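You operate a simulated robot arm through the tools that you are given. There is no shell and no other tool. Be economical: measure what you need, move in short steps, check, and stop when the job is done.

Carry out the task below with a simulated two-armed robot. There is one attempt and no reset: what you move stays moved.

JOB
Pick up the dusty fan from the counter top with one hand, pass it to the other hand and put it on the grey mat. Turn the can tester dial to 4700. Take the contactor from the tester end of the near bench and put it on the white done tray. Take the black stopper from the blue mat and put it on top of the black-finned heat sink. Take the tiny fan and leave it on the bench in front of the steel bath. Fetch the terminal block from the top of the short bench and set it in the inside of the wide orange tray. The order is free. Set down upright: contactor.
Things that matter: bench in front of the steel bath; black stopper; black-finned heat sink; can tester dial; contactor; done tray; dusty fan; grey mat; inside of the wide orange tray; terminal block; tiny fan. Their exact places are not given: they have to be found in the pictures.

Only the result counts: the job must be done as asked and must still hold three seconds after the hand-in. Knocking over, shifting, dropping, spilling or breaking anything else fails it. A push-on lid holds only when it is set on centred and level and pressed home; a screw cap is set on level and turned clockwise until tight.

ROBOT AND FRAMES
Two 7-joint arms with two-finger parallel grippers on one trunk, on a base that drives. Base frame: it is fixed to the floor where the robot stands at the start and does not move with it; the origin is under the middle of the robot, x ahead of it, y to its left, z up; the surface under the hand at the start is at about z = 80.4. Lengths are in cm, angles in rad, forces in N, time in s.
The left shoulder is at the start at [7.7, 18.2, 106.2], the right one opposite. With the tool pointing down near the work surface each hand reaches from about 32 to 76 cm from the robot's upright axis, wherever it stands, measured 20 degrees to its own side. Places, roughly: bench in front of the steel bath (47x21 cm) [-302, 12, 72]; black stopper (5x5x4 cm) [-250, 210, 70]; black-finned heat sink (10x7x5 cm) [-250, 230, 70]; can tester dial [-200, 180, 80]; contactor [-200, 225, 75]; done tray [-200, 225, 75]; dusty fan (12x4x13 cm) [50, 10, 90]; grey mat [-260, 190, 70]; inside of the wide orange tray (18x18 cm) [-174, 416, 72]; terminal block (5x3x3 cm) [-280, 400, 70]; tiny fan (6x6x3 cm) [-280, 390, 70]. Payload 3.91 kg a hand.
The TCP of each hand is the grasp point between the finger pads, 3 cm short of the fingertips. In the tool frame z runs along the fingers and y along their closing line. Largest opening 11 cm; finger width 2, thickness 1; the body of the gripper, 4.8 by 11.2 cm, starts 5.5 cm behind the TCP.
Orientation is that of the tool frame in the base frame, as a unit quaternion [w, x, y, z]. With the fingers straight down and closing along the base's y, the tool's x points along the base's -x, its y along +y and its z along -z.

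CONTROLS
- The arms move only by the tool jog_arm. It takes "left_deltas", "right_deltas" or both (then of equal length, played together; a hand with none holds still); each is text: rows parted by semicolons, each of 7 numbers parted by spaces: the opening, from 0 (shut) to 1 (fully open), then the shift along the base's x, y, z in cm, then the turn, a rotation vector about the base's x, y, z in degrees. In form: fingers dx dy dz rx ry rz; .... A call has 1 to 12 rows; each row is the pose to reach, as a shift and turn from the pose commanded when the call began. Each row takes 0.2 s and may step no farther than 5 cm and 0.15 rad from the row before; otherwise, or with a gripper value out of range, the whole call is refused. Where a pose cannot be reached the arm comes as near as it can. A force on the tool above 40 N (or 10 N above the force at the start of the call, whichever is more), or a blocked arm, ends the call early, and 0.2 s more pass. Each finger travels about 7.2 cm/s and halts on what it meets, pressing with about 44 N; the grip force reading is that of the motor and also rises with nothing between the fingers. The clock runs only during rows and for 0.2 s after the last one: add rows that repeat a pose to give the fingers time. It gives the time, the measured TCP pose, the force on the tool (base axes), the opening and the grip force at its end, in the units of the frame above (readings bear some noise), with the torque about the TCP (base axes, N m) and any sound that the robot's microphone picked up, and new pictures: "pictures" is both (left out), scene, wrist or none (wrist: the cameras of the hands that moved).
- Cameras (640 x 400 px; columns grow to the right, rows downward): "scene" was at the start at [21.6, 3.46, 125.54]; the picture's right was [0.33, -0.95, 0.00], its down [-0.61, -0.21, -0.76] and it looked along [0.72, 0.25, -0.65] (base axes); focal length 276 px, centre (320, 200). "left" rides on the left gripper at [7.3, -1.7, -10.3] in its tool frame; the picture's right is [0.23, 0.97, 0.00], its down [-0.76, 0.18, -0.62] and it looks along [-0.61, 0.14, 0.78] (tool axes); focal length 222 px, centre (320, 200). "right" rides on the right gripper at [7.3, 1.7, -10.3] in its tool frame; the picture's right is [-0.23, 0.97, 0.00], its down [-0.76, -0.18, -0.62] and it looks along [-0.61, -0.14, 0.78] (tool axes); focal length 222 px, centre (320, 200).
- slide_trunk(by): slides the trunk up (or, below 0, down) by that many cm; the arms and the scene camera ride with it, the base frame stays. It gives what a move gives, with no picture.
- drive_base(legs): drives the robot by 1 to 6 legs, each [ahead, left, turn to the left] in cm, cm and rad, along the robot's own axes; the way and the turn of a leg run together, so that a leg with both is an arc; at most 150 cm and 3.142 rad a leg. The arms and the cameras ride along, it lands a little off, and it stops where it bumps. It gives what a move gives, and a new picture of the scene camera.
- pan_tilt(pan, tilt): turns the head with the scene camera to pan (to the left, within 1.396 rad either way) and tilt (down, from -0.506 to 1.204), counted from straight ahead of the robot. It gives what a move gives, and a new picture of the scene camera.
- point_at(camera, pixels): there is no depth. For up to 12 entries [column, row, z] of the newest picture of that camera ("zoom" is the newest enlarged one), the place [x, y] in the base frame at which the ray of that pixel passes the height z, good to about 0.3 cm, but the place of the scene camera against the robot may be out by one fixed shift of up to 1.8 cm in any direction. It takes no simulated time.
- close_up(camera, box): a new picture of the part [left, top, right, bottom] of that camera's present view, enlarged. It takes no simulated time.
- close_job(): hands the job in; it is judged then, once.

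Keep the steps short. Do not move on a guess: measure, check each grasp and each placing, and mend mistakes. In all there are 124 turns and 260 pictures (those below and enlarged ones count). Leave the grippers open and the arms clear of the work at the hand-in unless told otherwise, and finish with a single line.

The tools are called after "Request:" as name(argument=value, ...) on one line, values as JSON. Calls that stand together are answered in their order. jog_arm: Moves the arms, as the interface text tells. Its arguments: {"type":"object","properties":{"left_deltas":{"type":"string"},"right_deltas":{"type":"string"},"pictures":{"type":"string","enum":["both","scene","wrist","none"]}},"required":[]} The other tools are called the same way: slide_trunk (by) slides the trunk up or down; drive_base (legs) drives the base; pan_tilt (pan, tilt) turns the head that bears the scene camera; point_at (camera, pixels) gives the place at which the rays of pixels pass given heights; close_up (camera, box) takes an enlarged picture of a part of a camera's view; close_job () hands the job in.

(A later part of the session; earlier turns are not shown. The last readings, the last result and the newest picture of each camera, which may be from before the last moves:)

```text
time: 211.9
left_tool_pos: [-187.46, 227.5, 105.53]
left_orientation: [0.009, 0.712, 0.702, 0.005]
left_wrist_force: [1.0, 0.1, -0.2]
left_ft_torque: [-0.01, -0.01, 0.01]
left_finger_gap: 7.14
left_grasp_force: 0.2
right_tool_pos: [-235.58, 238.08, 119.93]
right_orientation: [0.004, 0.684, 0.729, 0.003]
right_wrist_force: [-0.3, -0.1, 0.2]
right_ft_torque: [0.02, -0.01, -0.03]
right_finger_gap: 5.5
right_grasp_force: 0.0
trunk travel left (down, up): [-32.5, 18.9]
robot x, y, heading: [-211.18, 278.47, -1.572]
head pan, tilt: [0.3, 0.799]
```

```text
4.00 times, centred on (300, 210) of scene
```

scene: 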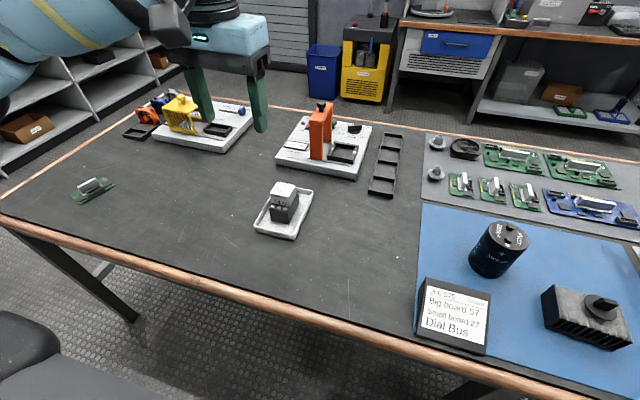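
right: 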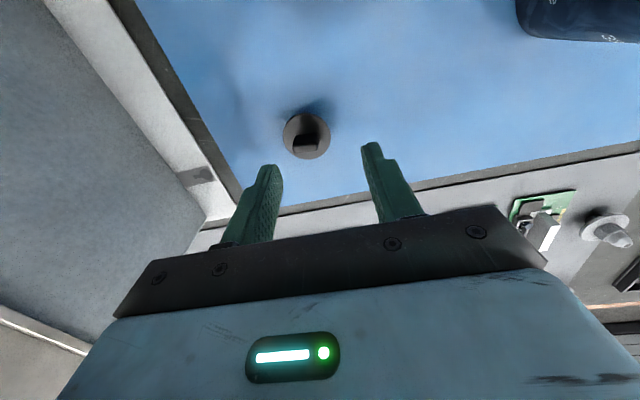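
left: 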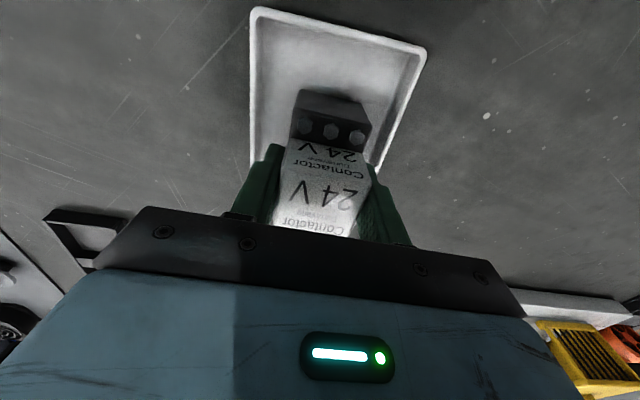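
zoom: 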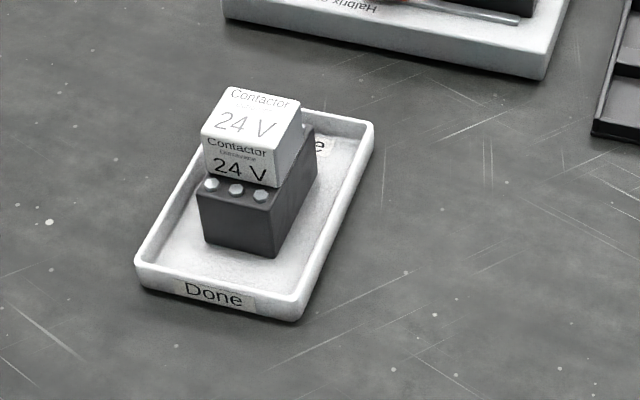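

The contactor stands upright in the done tray. Next: I back away, turn around to the far benches and look for the terminal block, the tiny fan and the orange tray.

Request:
jog_arm(left_deltas=".65 0 4 2 0 0 0; .65 0 8 5 0 0 0; .65 0 10 8 0 0 0", pictures="none")

Request:
drive_base(legs=[[-26, 0, 0], [0, 0, -1.57], [0, 0, -1.57], [0, 30, 0]])

Request:
pan_tilt(pan=0.0, tilt=0.55)

```text
time: 212.7
left_tool_pos: [-187.62, 237.52, 113.6]
left_orientation: [0.008, 0.711, 0.703, 0.005]
left_wrist_force: [0.0, 0.4, -0.2]
left_ft_torque: [0.02, 0.01, 0.02]
left_finger_gap: 7.17
left_grasp_force: 0.0
right_tool_pos: [-235.67, 237.93, 119.88]
right_orientation: [0.005, 0.685, 0.729, 0.005]
right_wrist_force: [-0.4, -0.3, -0.4]
right_ft_torque: [0.02, -0.01, -0.03]
right_finger_gap: 5.5
right_grasp_force: 0.0
trunk travel left (down, up): [-32.5, 18.9]
robot x, y, heading: [-211.39, 278.52, -1.571]
head pan, tilt: [0.3, 0.799]
```

```text
time: 225.0
left_tool_pos: [-267.53, 343.7, 113.5]
left_orientation: [0.005, 0.714, -0.7, -0.009]
left_wrist_force: [-0.1, 0.0, 0.3]
left_ft_torque: [-0.02, 0.02, 0.04]
left_finger_gap: 7.12
left_grasp_force: 0.0
right_tool_pos: [-219.45, 344.88, 119.88]
right_orientation: [0.005, 0.74, -0.672, -0.005]
right_wrist_force: [-0.7, 0.1, 0.1]
right_ft_torque: [-0.02, -0.01, -0.03]
right_finger_gap: 5.46
right_grasp_force: 0.1
trunk travel left (down, up): [-32.5, 18.9]
robot x, y, heading: [-242.18, 303.27, 1.606]
head pan, tilt: [0.3, 0.799]
```

scene: 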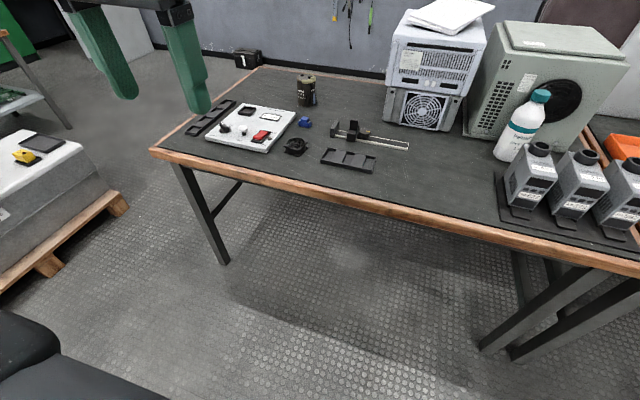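

```text
time: 225.8
left_tool_pos: [-267.53, 343.73, 113.38]
left_orientation: [0.005, 0.714, -0.7, -0.01]
left_wrist_force: [-0.2, -0.5, 0.1]
left_ft_torque: [0.01, 0.03, 0.02]
left_finger_gap: 7.16
left_grasp_force: 0.0
right_tool_pos: [-219.44, 344.81, 119.86]
right_orientation: [0.006, 0.741, -0.671, -0.003]
right_wrist_force: [0.0, -0.4, 0.9]
right_ft_torque: [0.0, 0.04, 0.0]
right_finger_gap: 5.47
right_grasp_force: 0.0
trunk travel left (down, up): [-32.5, 18.9]
robot x, y, heading: [-242.1, 303.27, 1.605]
head pan, tilt: [0.0, 0.55]
```

scene: 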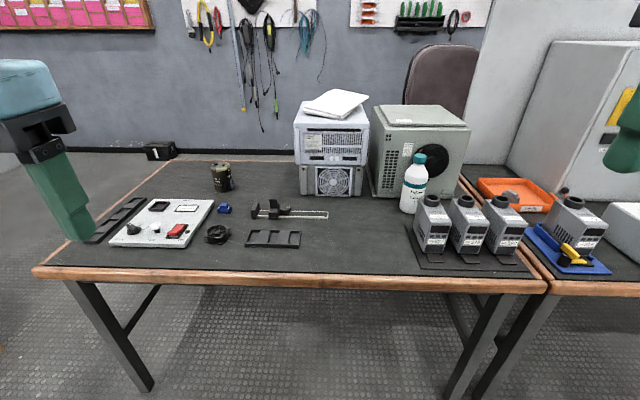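

I see the tiny black fan at (217, 233), a blue block at (224, 208), and an orange tray at (515, 193). I enlarge these.

Request:
close_up(camera="scene", box=[160, 160, 340, 270])

Request:
point_at(camera="scene", pixels=[[217, 240, 72.5], [217, 233, 74], [224, 210, 73.5], [48, 268, 72], [545, 290, 72], [480, 180, 73], [545, 185, 73], [500, 205, 73], [555, 208, 73]])

Request:
close_up(camera="scene", box=[400, 150, 640, 290])

```text
3.56 times, centred on (250, 215) of scene
```

zoom: 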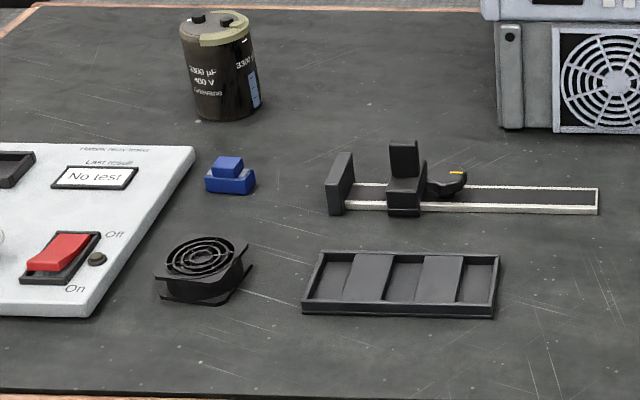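

```text
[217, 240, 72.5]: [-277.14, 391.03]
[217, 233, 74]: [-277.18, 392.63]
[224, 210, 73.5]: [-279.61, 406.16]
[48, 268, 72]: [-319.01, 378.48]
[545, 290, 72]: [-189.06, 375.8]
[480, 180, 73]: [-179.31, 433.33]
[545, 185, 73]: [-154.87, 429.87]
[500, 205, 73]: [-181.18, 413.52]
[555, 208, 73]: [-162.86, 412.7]
```

```text
2.67 times, centred on (520, 220) of scene
```

zoom: 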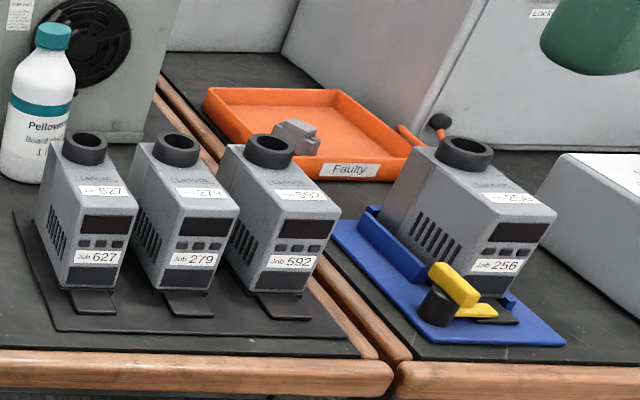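

Request:
pan_tilt(pan=0.7, tilt=0.7)

Request:
point_at(camera="scene", pixels=[[320, 200, 72], [300, 250, 0], [200, 250, 0], [100, 300, 0]])

```text
time: 226.9
left_tool_pos: [-267.66, 343.81, 113.49]
left_orientation: [0.004, 0.715, -0.7, -0.01]
left_wrist_force: [-0.5, -0.2, 0.7]
left_ft_torque: [0.04, -0.02, 0.0]
left_finger_gap: 7.14
left_grasp_force: 0.0
right_tool_pos: [-219.42, 344.8, 119.74]
right_orientation: [0.007, 0.741, -0.672, -0.004]
right_wrist_force: [-0.2, -0.4, -0.8]
right_ft_torque: [0.02, 0.02, 0.03]
right_finger_gap: 5.51
right_grasp_force: 0.1
trunk travel left (down, up): [-32.5, 18.9]
robot x, y, heading: [-242.07, 303.24, 1.609]
head pan, tilt: [0.7, 0.7]
```

scene: 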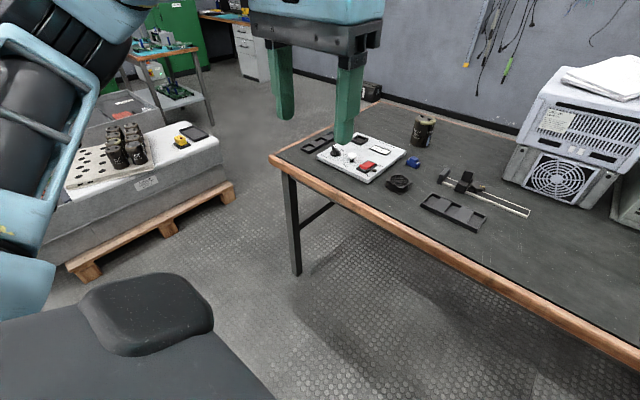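

```text
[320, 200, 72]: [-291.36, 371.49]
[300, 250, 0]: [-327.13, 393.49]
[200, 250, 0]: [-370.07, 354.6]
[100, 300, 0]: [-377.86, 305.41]
```

There is room on the left (pallet beyond x ≈ -365). I drive to about (-299, 339) so the right hand can take the terminal block.

Request:
drive_base(legs=[[0, 0, -0.038], [0, 57, 0], [36, 0, 0]])

Request:
pan_tilt(pan=-0.3, tilt=0.8)

Request:
close_up(camera="scene", box=[220, 140, 420, 280])

```text
time: 234.7
left_tool_pos: [-323.62, 380.06, 113.5]
left_orientation: [-0.003, -0.704, 0.71, 0.01]
left_wrist_force: [-0.2, 0.4, -0.5]
left_ft_torque: [-0.01, -0.02, 0.0]
left_finger_gap: 7.15
left_grasp_force: 0.1
right_tool_pos: [-275.61, 379.66, 119.86]
right_orientation: [0.006, 0.73, -0.683, -0.004]
right_wrist_force: [-0.3, 0.4, -0.2]
right_ft_torque: [0.01, 0.01, 0.02]
right_finger_gap: 5.51
right_grasp_force: 0.1
trunk travel left (down, up): [-32.5, 18.9]
robot x, y, heading: [-299.19, 339.03, 1.579]
head pan, tilt: [0.7, 0.7]
```

scene: 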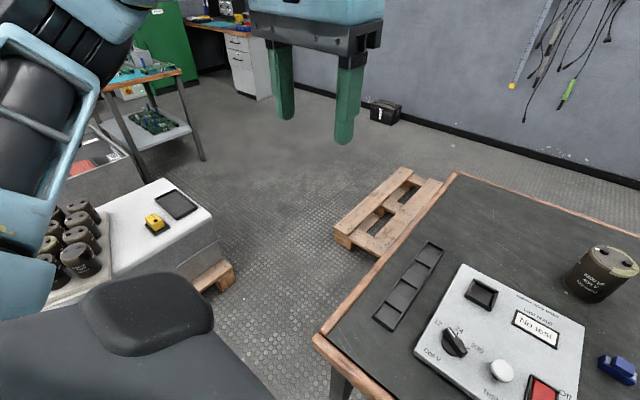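

```text
time: 235.9
left_tool_pos: [-323.6, 379.94, 113.49]
left_orientation: [-0.004, -0.703, 0.711, 0.01]
left_wrist_force: [-1.1, 0.4, 0.3]
left_ft_torque: [-0.02, 0.02, 0.01]
left_finger_gap: 7.15
left_grasp_force: 0.1
right_tool_pos: [-275.58, 379.74, 119.81]
right_orientation: [0.006, 0.73, -0.684, -0.004]
right_wrist_force: [0.6, 0.0, -0.1]
right_ft_torque: [0.0, 0.01, 0.0]
right_finger_gap: 5.51
right_grasp_force: 0.1
trunk travel left (down, up): [-32.5, 18.9]
robot x, y, heading: [-299.67, 338.68, 1.573]
head pan, tilt: [-0.3, 0.799]
```

scene: 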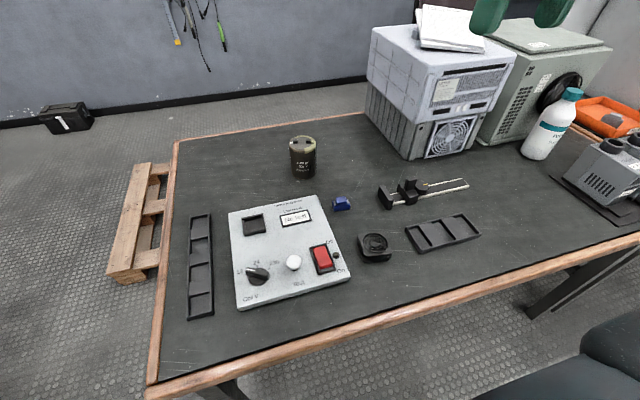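

```text
2.86 times, centred on (320, 210) of scene
```

zoom: 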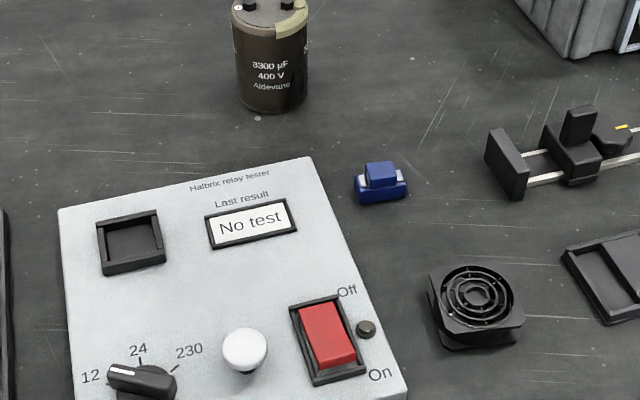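

I bring the right hand above the blue terminal block (≈(-279, 404)) for a wrist view.

Request:
jog_arm(right_deltas=".6 -.6 4 -2 0 0 0; .6 -1.2 8 -4 0 0 0; .6 -1.8 12 -6 0 0 0; .6 -2.4 16 -8 0 0 0; .6 -3 19.5 -11 0 0 0; .6 -3.6 22 -15 0 0 0; .6 -3.6 22 -19 0 0 0; .6 -3.6 22 -23 0 0 0", pictures="wrist")

Request:
close_up(camera="right", box=[240, 40, 400, 180])

```text
time: 237.7
left_tool_pos: [-323.58, 380.16, 113.35]
left_orientation: [-0.005, -0.704, 0.71, 0.008]
left_wrist_force: [-0.6, 0.5, 0.5]
left_ft_torque: [-0.03, -0.02, 0.02]
left_finger_gap: 7.11
left_grasp_force: 0.0
right_tool_pos: [-279.23, 401.86, 96.86]
right_orientation: [0.005, 0.73, -0.683, -0.003]
right_wrist_force: [-0.6, 0.6, 0.3]
right_ft_torque: [-0.01, 0.0, -0.01]
right_finger_gap: 6.62
right_grasp_force: 0.1
trunk travel left (down, up): [-32.5, 18.9]
robot x, y, heading: [-299.66, 339.15, 1.577]
head pan, tilt: [-0.3, 0.799]
```

right: 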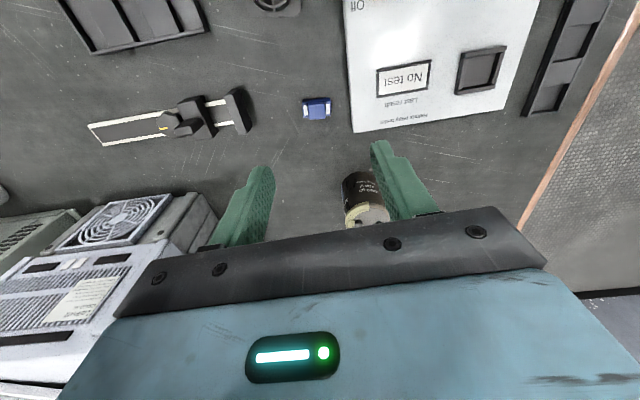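

```text
2.86 times, centred on (320, 110) of right
```

zoom: 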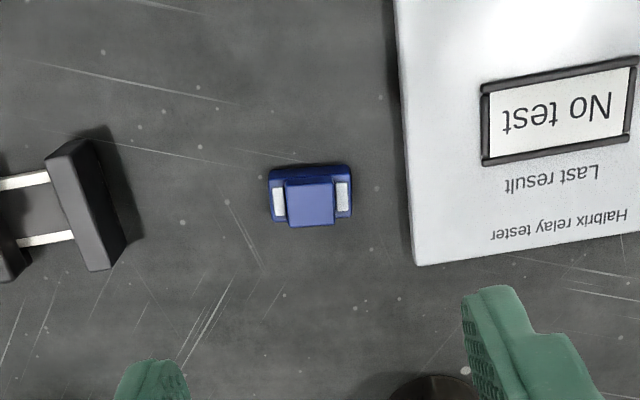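

Request:
point_at(camera="right", pixels=[[316, 109, 74], [316, 112, 75], [303, 118, 73.5], [330, 116, 73.5], [303, 97, 73.5], [331, 97, 73.5], [360, 175, 72.5], [345, 185, 82], [385, 215, 82], [365, 205, 82], [356, 131, 75]])

```text
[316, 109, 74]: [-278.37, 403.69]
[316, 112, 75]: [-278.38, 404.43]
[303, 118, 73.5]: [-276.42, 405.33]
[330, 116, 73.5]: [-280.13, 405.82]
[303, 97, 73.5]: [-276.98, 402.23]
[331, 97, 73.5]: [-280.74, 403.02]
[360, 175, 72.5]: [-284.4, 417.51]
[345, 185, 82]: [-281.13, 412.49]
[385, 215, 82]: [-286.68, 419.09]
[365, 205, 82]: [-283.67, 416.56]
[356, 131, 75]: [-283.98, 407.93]
```

Block centre (-278.55, 404.0), long side along 170°. I turn the hand -102° to close across its 3 cm width.

Request:
jog_arm(right_deltas=".6 .1 .2 0 0 0 -8.5; .6 .2 .4 0 0 0 -17; .6 .2 .6 0 0 0 -25.5; .6 .3 .8 0 0 0 -34; .6 .3 1 0 0 0 -42.5; .6 .4 1.2 0 0 0 -51; .6 .5 1.4 0 0 0 -59.5; .6 .6 1.6 0 0 0 -68; .6 .7 1.8 0 0 0 -76.5; .6 .7 2 0 0 0 -85; .6 .7 2.1 0 0 0 -93.5; .6 .7 2.1 0 0 0 -102", pictures="none")

Request:
jog_arm(right_deltas=".6 0 0 -4 0 0 0; .6 0 0 -8 0 0 0; .6 0 0 -12 0 0 0; .6 0 0 -15 0 0 0", pictures="wrist")

Request:
close_up(camera="right", box=[240, 60, 400, 220])

```text
time: 240.3
left_tool_pos: [-323.56, 380.04, 113.49]
left_orientation: [-0.005, -0.704, 0.711, 0.009]
left_wrist_force: [-0.4, -0.3, 0.8]
left_ft_torque: [0.02, 0.0, -0.02]
left_finger_gap: 7.15
left_grasp_force: 0.0
right_tool_pos: [-278.48, 403.84, 96.89]
right_orientation: [0.0, 0.073, 0.997, 0.008]
right_wrist_force: [-0.3, -0.2, -0.7]
right_ft_torque: [0.0, -0.01, -0.03]
right_finger_gap: 6.63
right_grasp_force: 0.3
trunk travel left (down, up): [-32.5, 18.9]
robot x, y, heading: [-299.62, 339.43, 1.577]
head pan, tilt: [-0.3, 0.799]
```

```text
time: 241.3
left_tool_pos: [-323.56, 380.07, 113.41]
left_orientation: [-0.003, -0.705, 0.709, 0.01]
left_wrist_force: [-0.1, 0.1, -0.8]
left_ft_torque: [0.02, 0.04, 0.05]
left_finger_gap: 7.16
left_grasp_force: 0.0
right_tool_pos: [-278.34, 403.94, 81.8]
right_orientation: [-0.001, 0.071, 0.997, 0.007]
right_wrist_force: [-0.4, -0.1, -0.1]
right_ft_torque: [0.01, -0.01, -0.02]
right_finger_gap: 6.6
right_grasp_force: 0.0
trunk travel left (down, up): [-32.5, 18.9]
robot x, y, heading: [-299.38, 339.35, 1.577]
head pan, tilt: [-0.3, 0.799]
```

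right: 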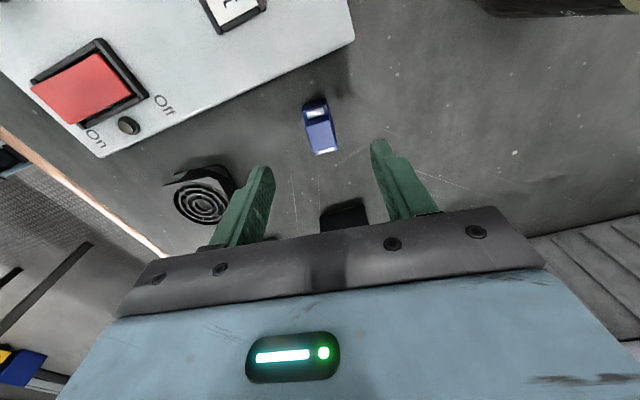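

```text
2.50 times, centred on (320, 140) of right
```

zoom: 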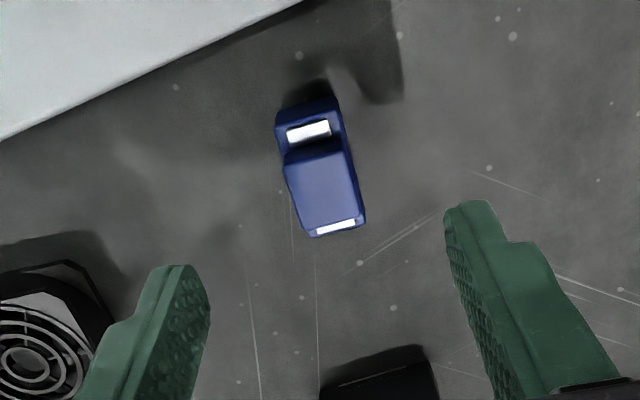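

Request:
point_at(camera="zoom", pixels=[[322, 185, 75.2], [285, 165, 75.2], [350, 155, 75.2], [303, 232, 75.2], [362, 218, 75.2], [276, 115, 73.7], [338, 100, 73.7]])

```text
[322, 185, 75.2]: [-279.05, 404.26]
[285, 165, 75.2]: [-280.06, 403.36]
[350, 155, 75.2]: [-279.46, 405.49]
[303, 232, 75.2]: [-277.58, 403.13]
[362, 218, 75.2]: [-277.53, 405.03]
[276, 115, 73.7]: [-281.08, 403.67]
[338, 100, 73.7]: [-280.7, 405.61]
```

Request:
jog_arm(right_deltas=".5 -.3 .35 -2 0 0 0; .5 -.3 .35 -4 0 0 0; .5 -.3 .35 -5.4 0 0 0; .5 -.3 .35 -5.9 0 0 0; .25 -.3 .35 -5.9 0 0 0; 0 -.3 .35 -5.9 0 0 0; 0 -.3 .35 -5.9 0 0 0; 0 -.3 .35 -5.9 0 0 0", pictures="wrist")

```text
time: 243.1
left_tool_pos: [-323.72, 379.97, 113.47]
left_orientation: [-0.005, -0.703, 0.711, 0.009]
left_wrist_force: [-0.1, -0.3, 0.1]
left_ft_torque: [0.0, 0.02, -0.03]
left_finger_gap: 7.14
left_grasp_force: 0.0
right_tool_pos: [-278.7, 404.36, 75.86]
right_orientation: [-0.001, 0.071, 0.997, 0.007]
right_wrist_force: [-0.5, -0.1, -0.8]
right_ft_torque: [-0.02, -0.01, 0.03]
right_finger_gap: 2.07
right_grasp_force: 44.0
trunk travel left (down, up): [-32.5, 18.9]
robot x, y, heading: [-299.21, 339.12, 1.573]
head pan, tilt: [-0.3, 0.799]
```

right: 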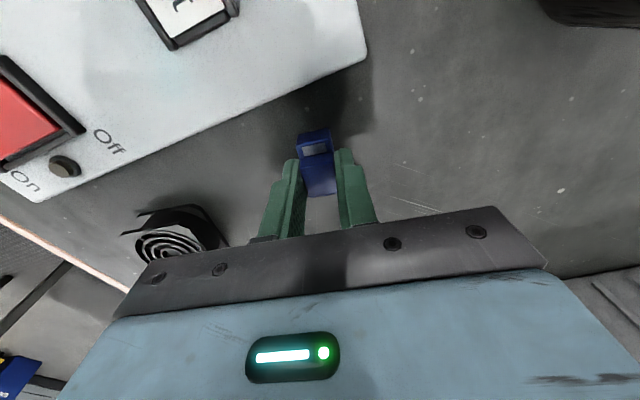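

Held (2.07 cm). Lift and retract, then drive right to bring the tiny fan in front of the left hand.

Request:
jog_arm(right_deltas="0 0 0 4 0 0 0; 0 0 0 9 0 0 0; 0 0 0 14 0 0 0; 0 0 0 19 0 0 0; 0 0 0 24 0 0 0; 0 0 0 29 0 0 0; 0 0 0 34 0 0 0; 0 0 -3 38 0 0 0; 0 0 -7.5 40 0 0 0; 0 0 -12 41 0 0 0; 0 0 -16.5 41 0 0 0; 0 0 -21 41 0 0 0", pictures="wrist")

Request:
drive_base(legs=[[0, -42, 0]])

Request:
pan_tilt(pan=0.3, tilt=0.85)

```text
time: 245.7
left_tool_pos: [-323.44, 379.92, 113.47]
left_orientation: [-0.004, -0.703, 0.711, 0.009]
left_wrist_force: [-0.1, -0.1, 1.2]
left_ft_torque: [0.03, -0.02, 0.02]
left_finger_gap: 7.14
left_grasp_force: 0.1
right_tool_pos: [-278.92, 383.04, 117.08]
right_orientation: [0.0, 0.072, 0.997, 0.007]
right_wrist_force: [0.5, 0.2, -0.1]
right_ft_torque: [0.02, 0.0, 0.03]
right_finger_gap: 2.04
right_grasp_force: 44.3
trunk travel left (down, up): [-32.5, 18.9]
robot x, y, heading: [-299.66, 339.21, 1.579]
head pan, tilt: [-0.3, 0.799]
```

right: 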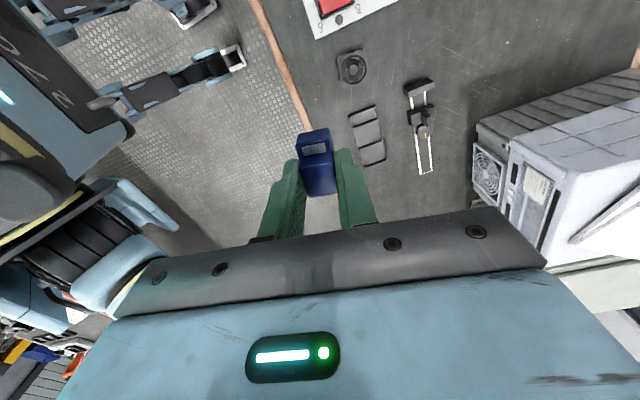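

```text
time: 250.0
left_tool_pos: [-281.73, 380.18, 113.47]
left_orientation: [-0.004, -0.707, 0.707, 0.009]
left_wrist_force: [0.1, 0.4, 0.2]
left_ft_torque: [0.02, 0.02, 0.03]
left_finger_gap: 7.16
left_grasp_force: 0.1
right_tool_pos: [-237.0, 383.92, 117.02]
right_orientation: [0.0, 0.067, 0.998, 0.007]
right_wrist_force: [0.5, 0.5, 0.2]
right_ft_torque: [-0.03, 0.0, 0.01]
right_finger_gap: 2.06
right_grasp_force: 44.0
trunk travel left (down, up): [-32.5, 18.9]
robot x, y, heading: [-257.17, 339.4, 1.58]
head pan, tilt: [-0.3, 0.799]
```

scene: 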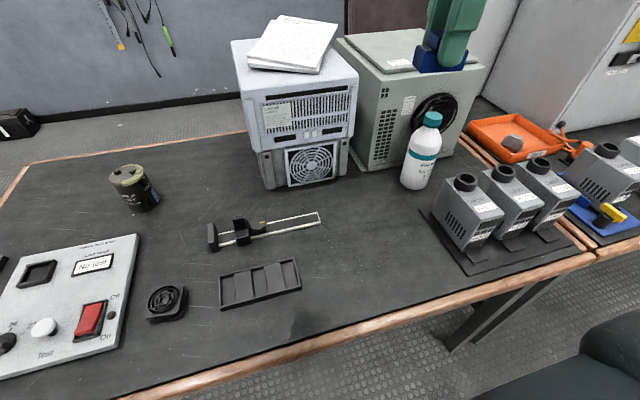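

```text
time: 251.0
left_tool_pos: [-281.65, 380.25, 113.46]
left_orientation: [-0.004, -0.707, 0.708, 0.009]
left_wrist_force: [-0.2, 0.4, -0.1]
left_ft_torque: [-0.02, 0.06, 0.0]
left_finger_gap: 7.14
left_grasp_force: 0.1
right_tool_pos: [-237.03, 383.84, 116.94]
right_orientation: [-0.001, 0.067, 0.998, 0.007]
right_wrist_force: [-0.8, -0.2, -0.1]
right_ft_torque: [-0.01, 0.0, -0.01]
right_finger_gap: 2.05
right_grasp_force: 44.2
trunk travel left (down, up): [-32.5, 18.9]
robot x, y, heading: [-257.16, 339.46, 1.586]
head pan, tilt: [0.3, 0.85]
```

scene: 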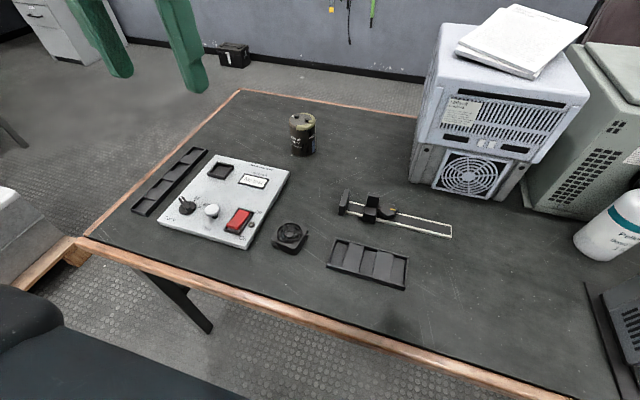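

The left hand goes above the tiny fan.

Request:
jog_arm(left_deltas=".9 1.2 2.2 -3 0 0 0; .9 2.4 4.4 -6.5 0 0 0; .9 3.6 6.4 -10 0 0 0; .9 4.4 8 -14 0 0 0; .9 4.5 8 -18 0 0 0", pictures="wrist")

Request:
close_up(camera="left", box=[240, 40, 400, 180])

```text
time: 252.2
left_tool_pos: [-277.31, 388.52, 95.34]
left_orientation: [-0.005, -0.706, 0.708, 0.01]
left_wrist_force: [0.1, 1.1, 0.4]
left_ft_torque: [-0.02, -0.01, -0.03]
left_finger_gap: 9.88
left_grasp_force: 0.1
right_tool_pos: [-236.92, 383.91, 116.92]
right_orientation: [0.0, 0.066, 0.998, 0.007]
right_wrist_force: [-0.7, 1.1, 0.0]
right_ft_torque: [-0.03, -0.01, 0.04]
right_finger_gap: 2.05
right_grasp_force: 44.1
trunk travel left (down, up): [-32.5, 18.9]
robot x, y, heading: [-257.78, 339.84, 1.589]
head pan, tilt: [0.3, 0.85]
```

left: 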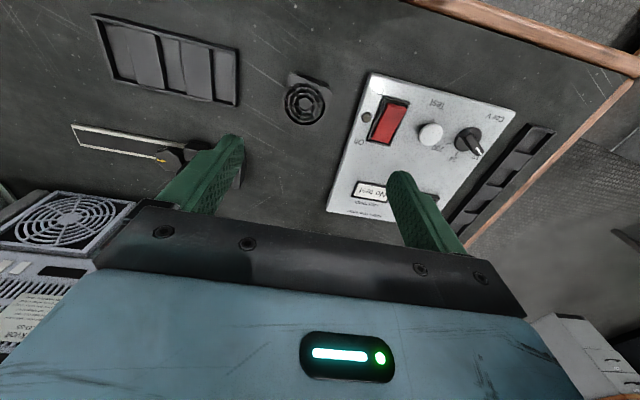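

```text
2.86 times, centred on (320, 110) of left
```

zoom: 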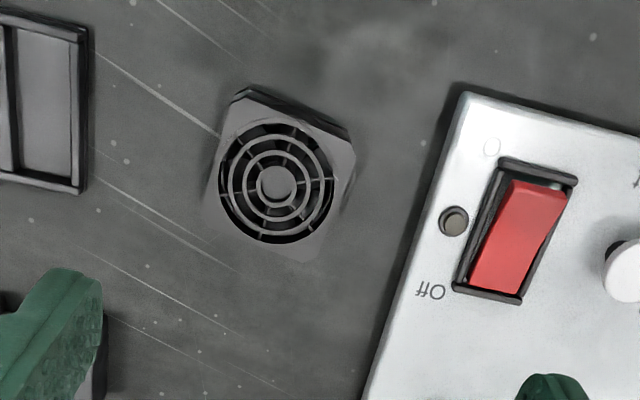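

Request:
point_at(camera="zoom", pixels=[[277, 186, 75], [238, 105, 75], [352, 160, 75], [318, 262, 75], [203, 205, 75], [245, 88, 73], [350, 140, 73]])

Request:
close_up(camera="left", box=[270, 60, 350, 140])

```text
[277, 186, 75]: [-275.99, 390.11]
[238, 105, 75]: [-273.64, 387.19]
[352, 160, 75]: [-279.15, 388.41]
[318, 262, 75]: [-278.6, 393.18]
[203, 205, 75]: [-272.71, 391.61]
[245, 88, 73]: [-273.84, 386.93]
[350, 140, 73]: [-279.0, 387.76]
```

```text
5.00 times, centred on (310, 100) of left
```

zoom: 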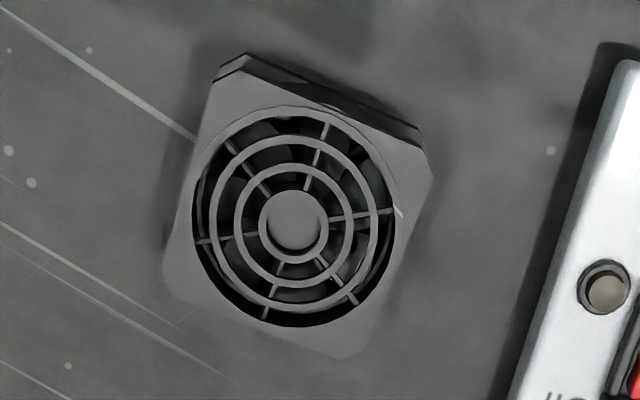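

Fan centre (-276.0, 390.1), turned by -12.5°. I align and go down to z = 82.

Request:
jog_arm(left_deltas=".75 .6 .8 -3 0 0 -6; .75 1.3 1.6 -6 0 0 -12.4; .75 1.3 1.6 -10 0 0 -12.4; .75 1.3 1.6 -13.3 0 0 -12.4", pictures="wrist")

Request:
close_up(camera="left", box=[240, 60, 400, 220])

```text
time: 253.2
left_tool_pos: [-275.88, 389.82, 82.01]
left_orientation: [-0.004, -0.625, 0.78, 0.01]
left_wrist_force: [0.1, 0.1, 0.9]
left_ft_torque: [-0.01, 0.01, 0.02]
left_finger_gap: 8.25
left_grasp_force: 0.1
right_tool_pos: [-236.98, 383.88, 116.97]
right_orientation: [-0.001, 0.067, 0.998, 0.007]
right_wrist_force: [0.2, 0.2, -1.1]
right_ft_torque: [-0.01, 0.03, 0.0]
right_finger_gap: 2.05
right_grasp_force: 43.7
trunk travel left (down, up): [-32.5, 18.9]
robot x, y, heading: [-256.98, 339.52, 1.588]
head pan, tilt: [0.3, 0.85]
```

left: 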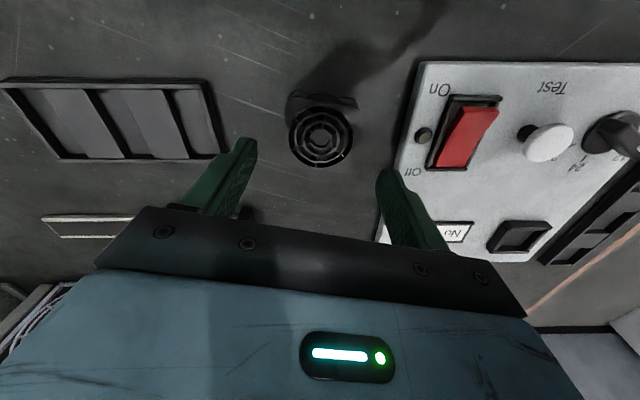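

```text
2.50 times, centred on (320, 140) of left
```

zoom: 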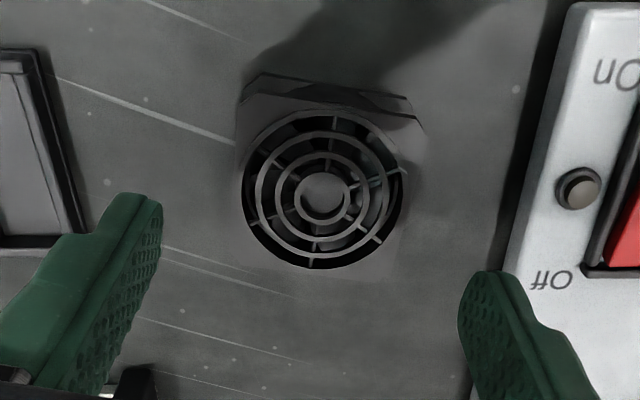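

Request:
point_at(camera="zoom", pixels=[[322, 192, 75], [505, 265, 75], [520, 200, 75], [500, 265, 72.5], [530, 150, 75], [238, 115, 75], [425, 130, 75], [400, 275, 75]])

```text
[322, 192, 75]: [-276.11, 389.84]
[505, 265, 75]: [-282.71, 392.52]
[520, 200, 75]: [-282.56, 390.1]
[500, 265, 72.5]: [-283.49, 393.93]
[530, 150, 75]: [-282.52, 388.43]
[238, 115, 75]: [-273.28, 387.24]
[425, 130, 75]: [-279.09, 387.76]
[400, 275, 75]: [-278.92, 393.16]
```

Clearance to the tester (edge x = -282.6) is about 1.5 cm. I narrow slightly, descend and close.

Request:
jog_arm(left_deltas=".7 -.1 .1 -2 0 0 0; .7 -.1 .1 -4 0 0 0; .7 -.1 .1 -5.6 0 0 0; .7 -.1 .1 -6.1 0 0 0; .5 -.1 .1 -6.1 0 0 0; .3 -.1 .1 -6.1 0 0 0; .2 -.1 .1 -6.1 0 0 0; .2 -.1 .1 -6.1 0 0 0", pictures="wrist")

```text
time: 255.0
left_tool_pos: [-276.04, 389.9, 76.05]
left_orientation: [-0.004, -0.626, 0.78, 0.009]
left_wrist_force: [0.2, 0.7, -0.5]
left_ft_torque: [0.06, -0.07, 0.03]
left_finger_gap: 5.96
left_grasp_force: 43.8
right_tool_pos: [-237.03, 383.83, 116.88]
right_orientation: [-0.001, 0.067, 0.998, 0.007]
right_wrist_force: [-0.1, -0.9, -0.9]
right_ft_torque: [0.05, 0.01, -0.02]
right_finger_gap: 2.06
right_grasp_force: 43.9
trunk travel left (down, up): [-32.5, 18.9]
robot x, y, heading: [-257.28, 339.35, 1.585]
head pan, tilt: [0.3, 0.85]
```

left: 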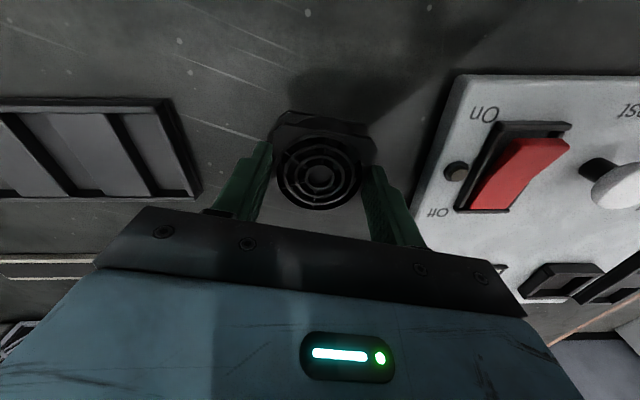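

Held (5.96 cm). Lift and retract, then drive right about 61 cm to the orange tray.

Request:
jog_arm(left_deltas=".2 0 0 4 0 0 0; .2 0 0 9 0 0 0; .2 0 0 14 0 0 0; .2 0 0 19 0 0 0; .2 0 0 24 0 0 0; .2 0 0 29 0 0 0; .2 0 -3 33 0 0 0; .2 0 -6 37 0 0 0; .2 0 -10 39 0 0 0", pictures="none")

Request:
drive_base(legs=[[0, 0, -0.015], [0, -62, 0]])

Request:
pan_tilt(pan=-0.3, tilt=0.7)

```text
time: 257.0
left_tool_pos: [-275.88, 379.91, 115.41]
left_orientation: [-0.003, -0.626, 0.779, 0.009]
left_wrist_force: [-0.2, -0.5, 0.0]
left_ft_torque: [0.01, 0.0, -0.01]
left_finger_gap: 5.94
left_grasp_force: 44.2
right_tool_pos: [-237.07, 383.78, 116.92]
right_orientation: [0.0, 0.067, 0.998, 0.007]
right_wrist_force: [0.4, -0.6, -0.2]
right_ft_torque: [0.02, -0.02, 0.0]
right_finger_gap: 2.04
right_grasp_force: 44.3
trunk travel left (down, up): [-32.5, 18.9]
robot x, y, heading: [-257.14, 339.48, 1.585]
head pan, tilt: [0.3, 0.85]
```

```text
time: 263.3
left_tool_pos: [-211.77, 379.98, 115.19]
left_orientation: [-0.003, -0.617, 0.787, 0.01]
left_wrist_force: [-0.3, 0.2, -0.5]
left_ft_torque: [-0.02, -0.04, 0.04]
left_finger_gap: 5.91
left_grasp_force: 43.9
right_tool_pos: [-172.8, 382.94, 116.9]
right_orientation: [0.0, 0.078, 0.997, 0.007]
right_wrist_force: [0.4, 0.3, 0.5]
right_ft_torque: [-0.01, 0.01, 0.03]
right_finger_gap: 2.05
right_grasp_force: 44.2
trunk travel left (down, up): [-32.5, 18.9]
robot x, y, heading: [-193.85, 339.19, 1.563]
head pan, tilt: [0.3, 0.85]
```

scene: 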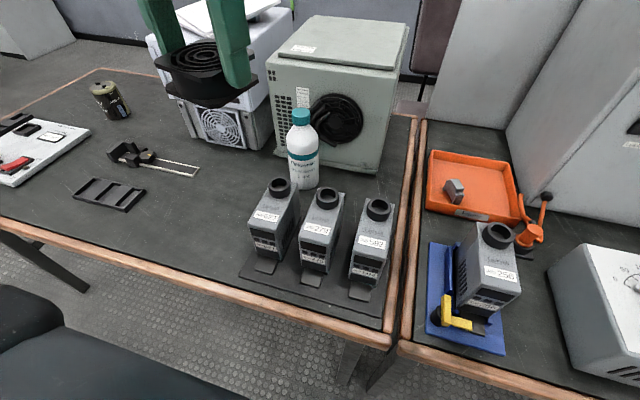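

```text
time: 264.3
left_tool_pos: [-211.69, 380.02, 115.28]
left_orientation: [-0.003, -0.617, 0.787, 0.01]
left_wrist_force: [0.2, -0.6, -1.6]
left_ft_torque: [-0.03, 0.01, 0.0]
left_finger_gap: 5.88
left_grasp_force: 44.0
right_tool_pos: [-172.76, 383.07, 116.98]
right_orientation: [0.0, 0.078, 0.997, 0.007]
right_wrist_force: [0.4, -0.5, -0.6]
right_ft_torque: [-0.01, 0.0, -0.01]
right_finger_gap: 2.05
right_grasp_force: 44.1
trunk travel left (down, up): [-32.5, 18.9]
robot x, y, heading: [-194.11, 339.32, 1.563]
head pan, tilt: [-0.3, 0.7]
```

scene: 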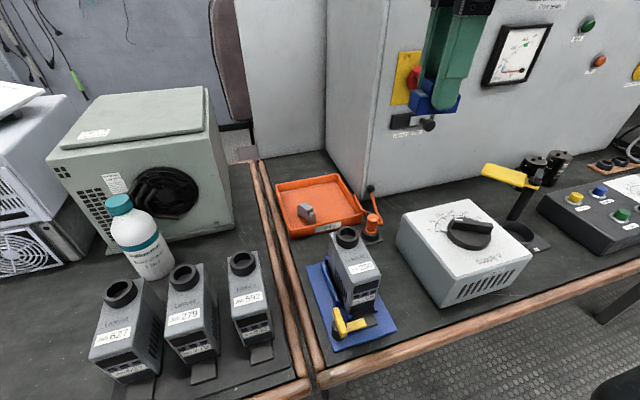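

Request:
point_at(camera="scene", pixels=[[275, 190, 74], [338, 175, 74], [363, 215, 74], [290, 238, 74], [322, 205, 73], [305, 215, 73], [372, 190, 72], [328, 150, 72], [370, 240, 72], [350, 230, 88]])

Request:
close_up(camera="scene", box=[250, 150, 410, 270])

```text
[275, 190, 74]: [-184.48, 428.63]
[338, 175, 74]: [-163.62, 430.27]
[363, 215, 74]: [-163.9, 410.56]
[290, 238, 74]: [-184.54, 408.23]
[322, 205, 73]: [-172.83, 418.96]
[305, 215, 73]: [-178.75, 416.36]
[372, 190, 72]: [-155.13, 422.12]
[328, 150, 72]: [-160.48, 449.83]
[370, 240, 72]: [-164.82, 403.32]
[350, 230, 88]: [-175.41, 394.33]
```

```text
3.33 times, centred on (330, 210) of scene
```

zoom: 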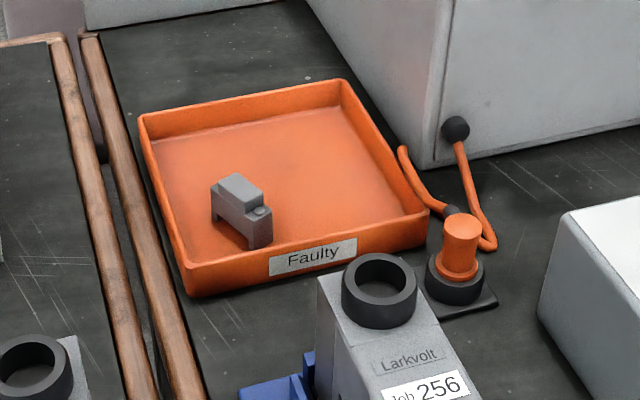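

The tray's inside spans about x -183…-165, y 408…427 with a grey part at its left front. I aim for the free spot near (-170, 414). First 6 cm closer.

Request:
drive_base(legs=[[6, 0, 0]])

Request:
jog_arm(right_deltas="0 .5 4 0 0 0 0; 0 1 8 0 0 0 0; 0 1.5 12 0 0 0 0; 0 2 16 0 0 0 0; 0 2.5 20 -1 0 0 0; 0 3 23 -4 0 0 0; 0 3 24.5 -8 0 0 0; 0 3 24.5 -12 0 0 0; 0 3 24.5 -16 0 0 0", pictures="both")

```text
time: 265.3
left_tool_pos: [-211.74, 386.04, 115.25]
left_orientation: [-0.004, -0.617, 0.787, 0.009]
left_wrist_force: [-0.6, 0.4, 0.1]
left_ft_torque: [-0.04, -0.01, -0.02]
left_finger_gap: 5.87
left_grasp_force: 44.0
right_tool_pos: [-172.75, 389.07, 116.97]
right_orientation: [0.001, 0.078, 0.997, 0.006]
right_wrist_force: [-0.9, -0.4, -1.6]
right_ft_torque: [-0.01, 0.04, 0.01]
right_finger_gap: 2.05
right_grasp_force: 44.3
trunk travel left (down, up): [-32.5, 18.9]
robot x, y, heading: [-193.95, 344.94, 1.564]
head pan, tilt: [-0.3, 0.7]
```

scene: 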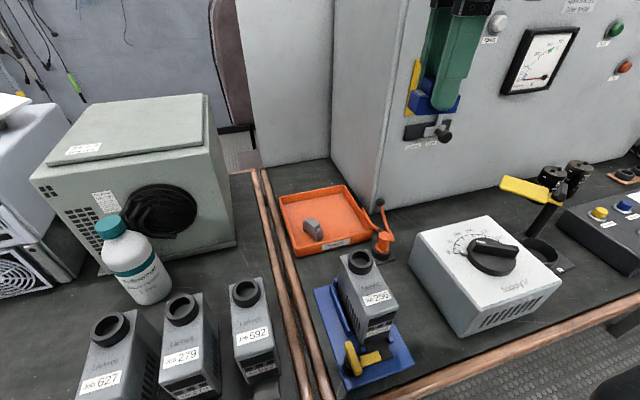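

```text
time: 267.3
left_tool_pos: [-211.74, 386.06, 115.21]
left_orientation: [-0.003, -0.617, 0.787, 0.009]
left_wrist_force: [-0.3, 1.1, -0.5]
left_ft_torque: [0.03, 0.0, 0.04]
left_finger_gap: 5.88
left_grasp_force: 44.0
right_tool_pos: [-170.05, 415.25, 101.15]
right_orientation: [0.001, 0.078, 0.997, 0.006]
right_wrist_force: [0.3, -0.5, -0.6]
right_ft_torque: [0.03, -0.01, -0.03]
right_finger_gap: 2.04
right_grasp_force: 44.0
right hand out of reach, approached as far as the arm can: row 6, 7, 8, 9
trunk travel left (down, up): [-32.5, 18.9]
robot x, y, heading: [-194.11, 345.06, 1.56]
head pan, tilt: [-0.3, 0.7]
```

scene: 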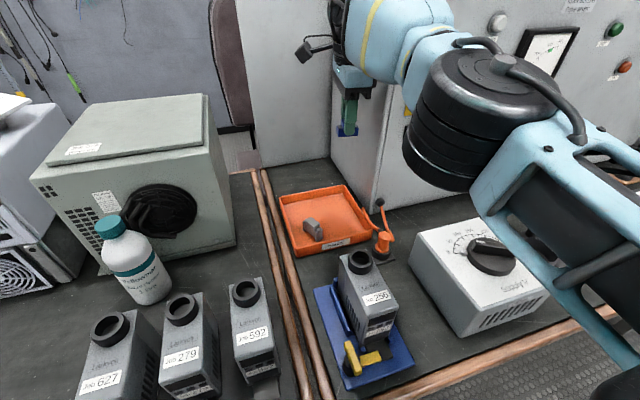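
right: 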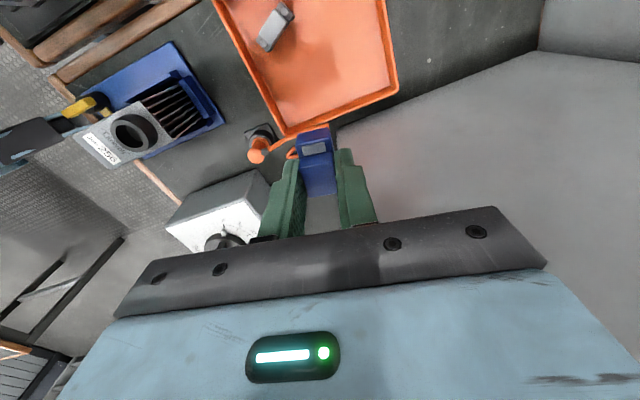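

Request:
point_at(camera="right", pixels=[[290, 135, 74.5], [396, 90, 74.5], [378, 0, 74.5], [215, 0, 74.5], [275, 25, 74], [330, 60, 72.7], [320, 70, 72.7]])

```text
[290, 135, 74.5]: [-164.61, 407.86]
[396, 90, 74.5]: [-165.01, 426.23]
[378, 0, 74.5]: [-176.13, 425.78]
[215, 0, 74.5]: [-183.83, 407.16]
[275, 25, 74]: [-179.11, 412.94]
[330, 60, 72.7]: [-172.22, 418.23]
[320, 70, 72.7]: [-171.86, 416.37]
```

The block is over the free right part of the tray (tray x -184…-164.6, y 407…426). I lower it in place.

Request:
jog_arm(right_deltas="0 -.4 0 -4 0 0 0; 0 -.8 0 -8 0 0 0; 0 -1 0 -12 0 0 0; 0 -1 0 -16 0 0 0; 0 -1 0 -20 0 0 0; 0 -1 0 -22 0 0 0", pictures="both")

```text
time: 268.7
left_tool_pos: [-211.67, 385.96, 115.32]
left_orientation: [-0.004, -0.617, 0.787, 0.01]
left_wrist_force: [-0.8, -0.2, -1.0]
left_ft_torque: [0.01, 0.01, -0.01]
left_finger_gap: 5.9
left_grasp_force: 43.6
right_tool_pos: [-171.16, 416.16, 79.25]
right_orientation: [0.0, 0.078, 0.997, 0.006]
right_wrist_force: [0.8, 0.3, -0.4]
right_ft_torque: [-0.01, 0.02, 0.01]
right_finger_gap: 2.06
right_grasp_force: 44.2
right hand out of reach, approached as far as the arm can: row 1, 2, 3, 4, 5, 6
trunk travel left (down, up): [-32.5, 18.9]
robot x, y, heading: [-193.87, 344.87, 1.56]
head pan, tilt: [-0.3, 0.7]
```

scene: 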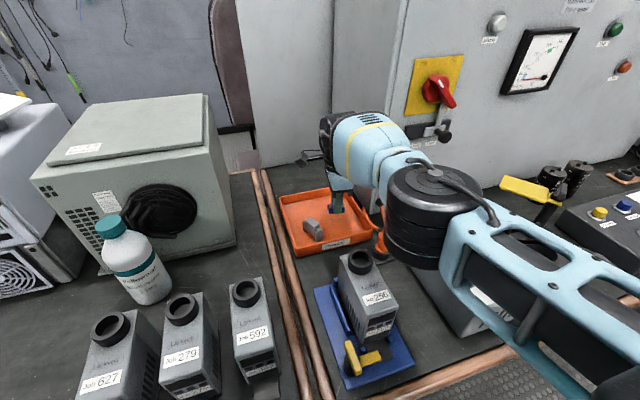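
right: 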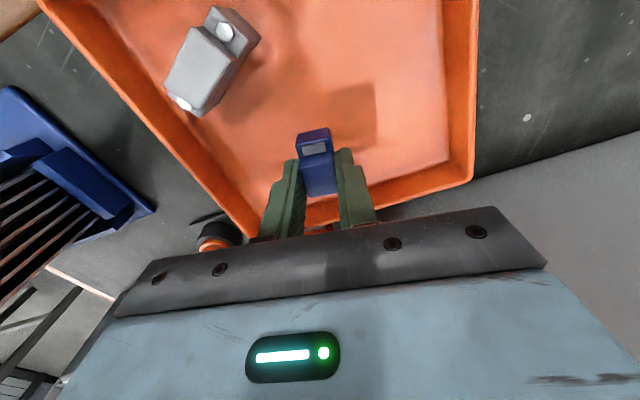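

Request:
jog_arm(right_deltas="0 0 0 -1.2 0 0 0; 0 0 0 -2 0 0 0; 0 0 0 -2.3 0 0 0; 0 0 0 -2.6 0 0 0; 0 0 0 -2.9 0 0 0; 0 0 0 -3.2 0 0 0; 0 0 0 -3.5 0 0 0; 0 0 0 -3.8 0 0 0", pictures="wrist")

```text
time: 270.5
left_tool_pos: [-211.88, 385.68, 115.38]
left_orientation: [-0.002, -0.617, 0.787, 0.01]
left_wrist_force: [-0.6, 0.2, -1.3]
left_ft_torque: [0.0, -0.05, 0.02]
left_finger_gap: 5.87
left_grasp_force: 43.7
right_tool_pos: [-170.96, 415.91, 76.41]
right_orientation: [0.0, 0.078, 0.997, 0.013]
right_wrist_force: [2.4, 9.8, 35.0]
right_ft_torque: [0.13, -0.18, 0.05]
right_finger_gap: 2.01
right_grasp_force: 44.1
right hand out of reach, approached as far as the arm can: row 6, 7, 8
trunk travel left (down, up): [-32.5, 18.9]
robot x, y, heading: [-193.74, 344.7, 1.567]
head pan, tilt: [-0.3, 0.7]
```

right: 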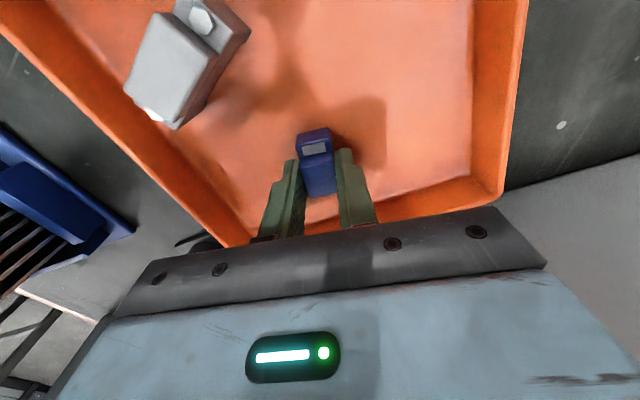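

Contact at z = 76.4 with the block on the tray floor. I ease up, open, and withdraw.

Request:
jog_arm(right_deltas="0 0 0 .5 0 0 0; 0 0 0 .8 0 0 0; .1 0 0 .8 0 0 0; .25 0 0 .8 0 0 0; .35 0 0 .8 0 0 0; .35 0 0 3 0 0 0; .35 0 0 7 0 0 0; .35 0 0 12 0 0 0; .35 0 0 17 0 0 0; .35 0 0 22 0 0 0; .35 0 0 27 0 0 0; .35 0 0 32 0 0 0", pictures="both")

Request:
close_up(camera="right", box=[200, 0, 420, 140])

```text
time: 273.1
left_tool_pos: [-211.88, 385.86, 115.2]
left_orientation: [-0.004, -0.617, 0.787, 0.011]
left_wrist_force: [0.0, 0.0, -0.5]
left_ft_torque: [0.02, -0.02, 0.0]
left_finger_gap: 5.88
left_grasp_force: 43.8
right_tool_pos: [-170.87, 413.74, 107.37]
right_orientation: [0.0, 0.079, 0.997, 0.007]
right_wrist_force: [-0.1, -0.3, -0.1]
right_ft_torque: [0.04, -0.03, 0.02]
right_finger_gap: 3.83
right_grasp_force: 0.0
right hand out of reach, approached as far as the arm can: row 6, 7, 8, 9, 11, 12
trunk travel left (down, up): [-32.5, 18.9]
robot x, y, heading: [-194.05, 345.09, 1.563]
head pan, tilt: [-0.3, 0.7]
```

scene: 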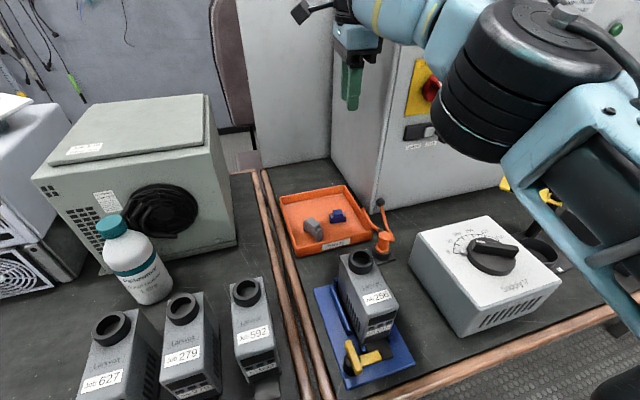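
right: 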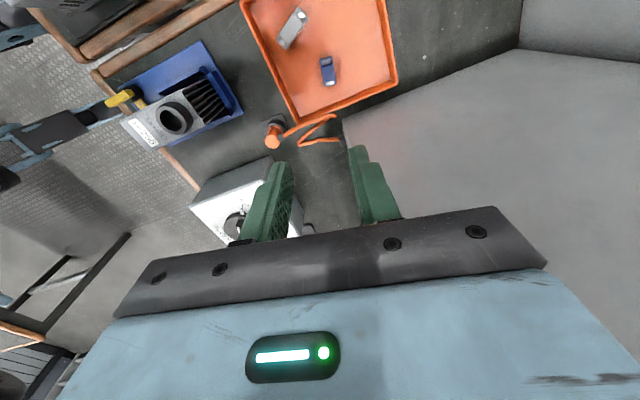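

```text
2.86 times, centred on (310, 70) of right
```

zoom: 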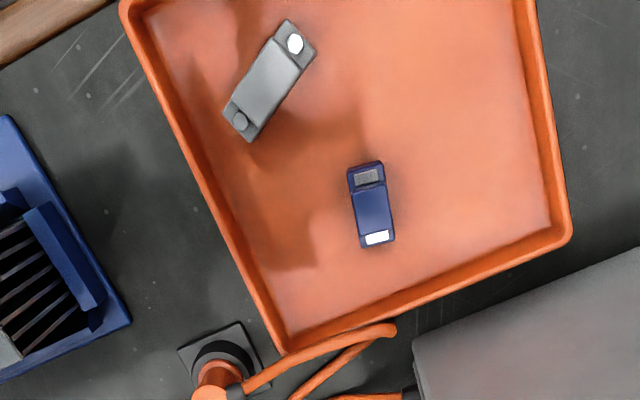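

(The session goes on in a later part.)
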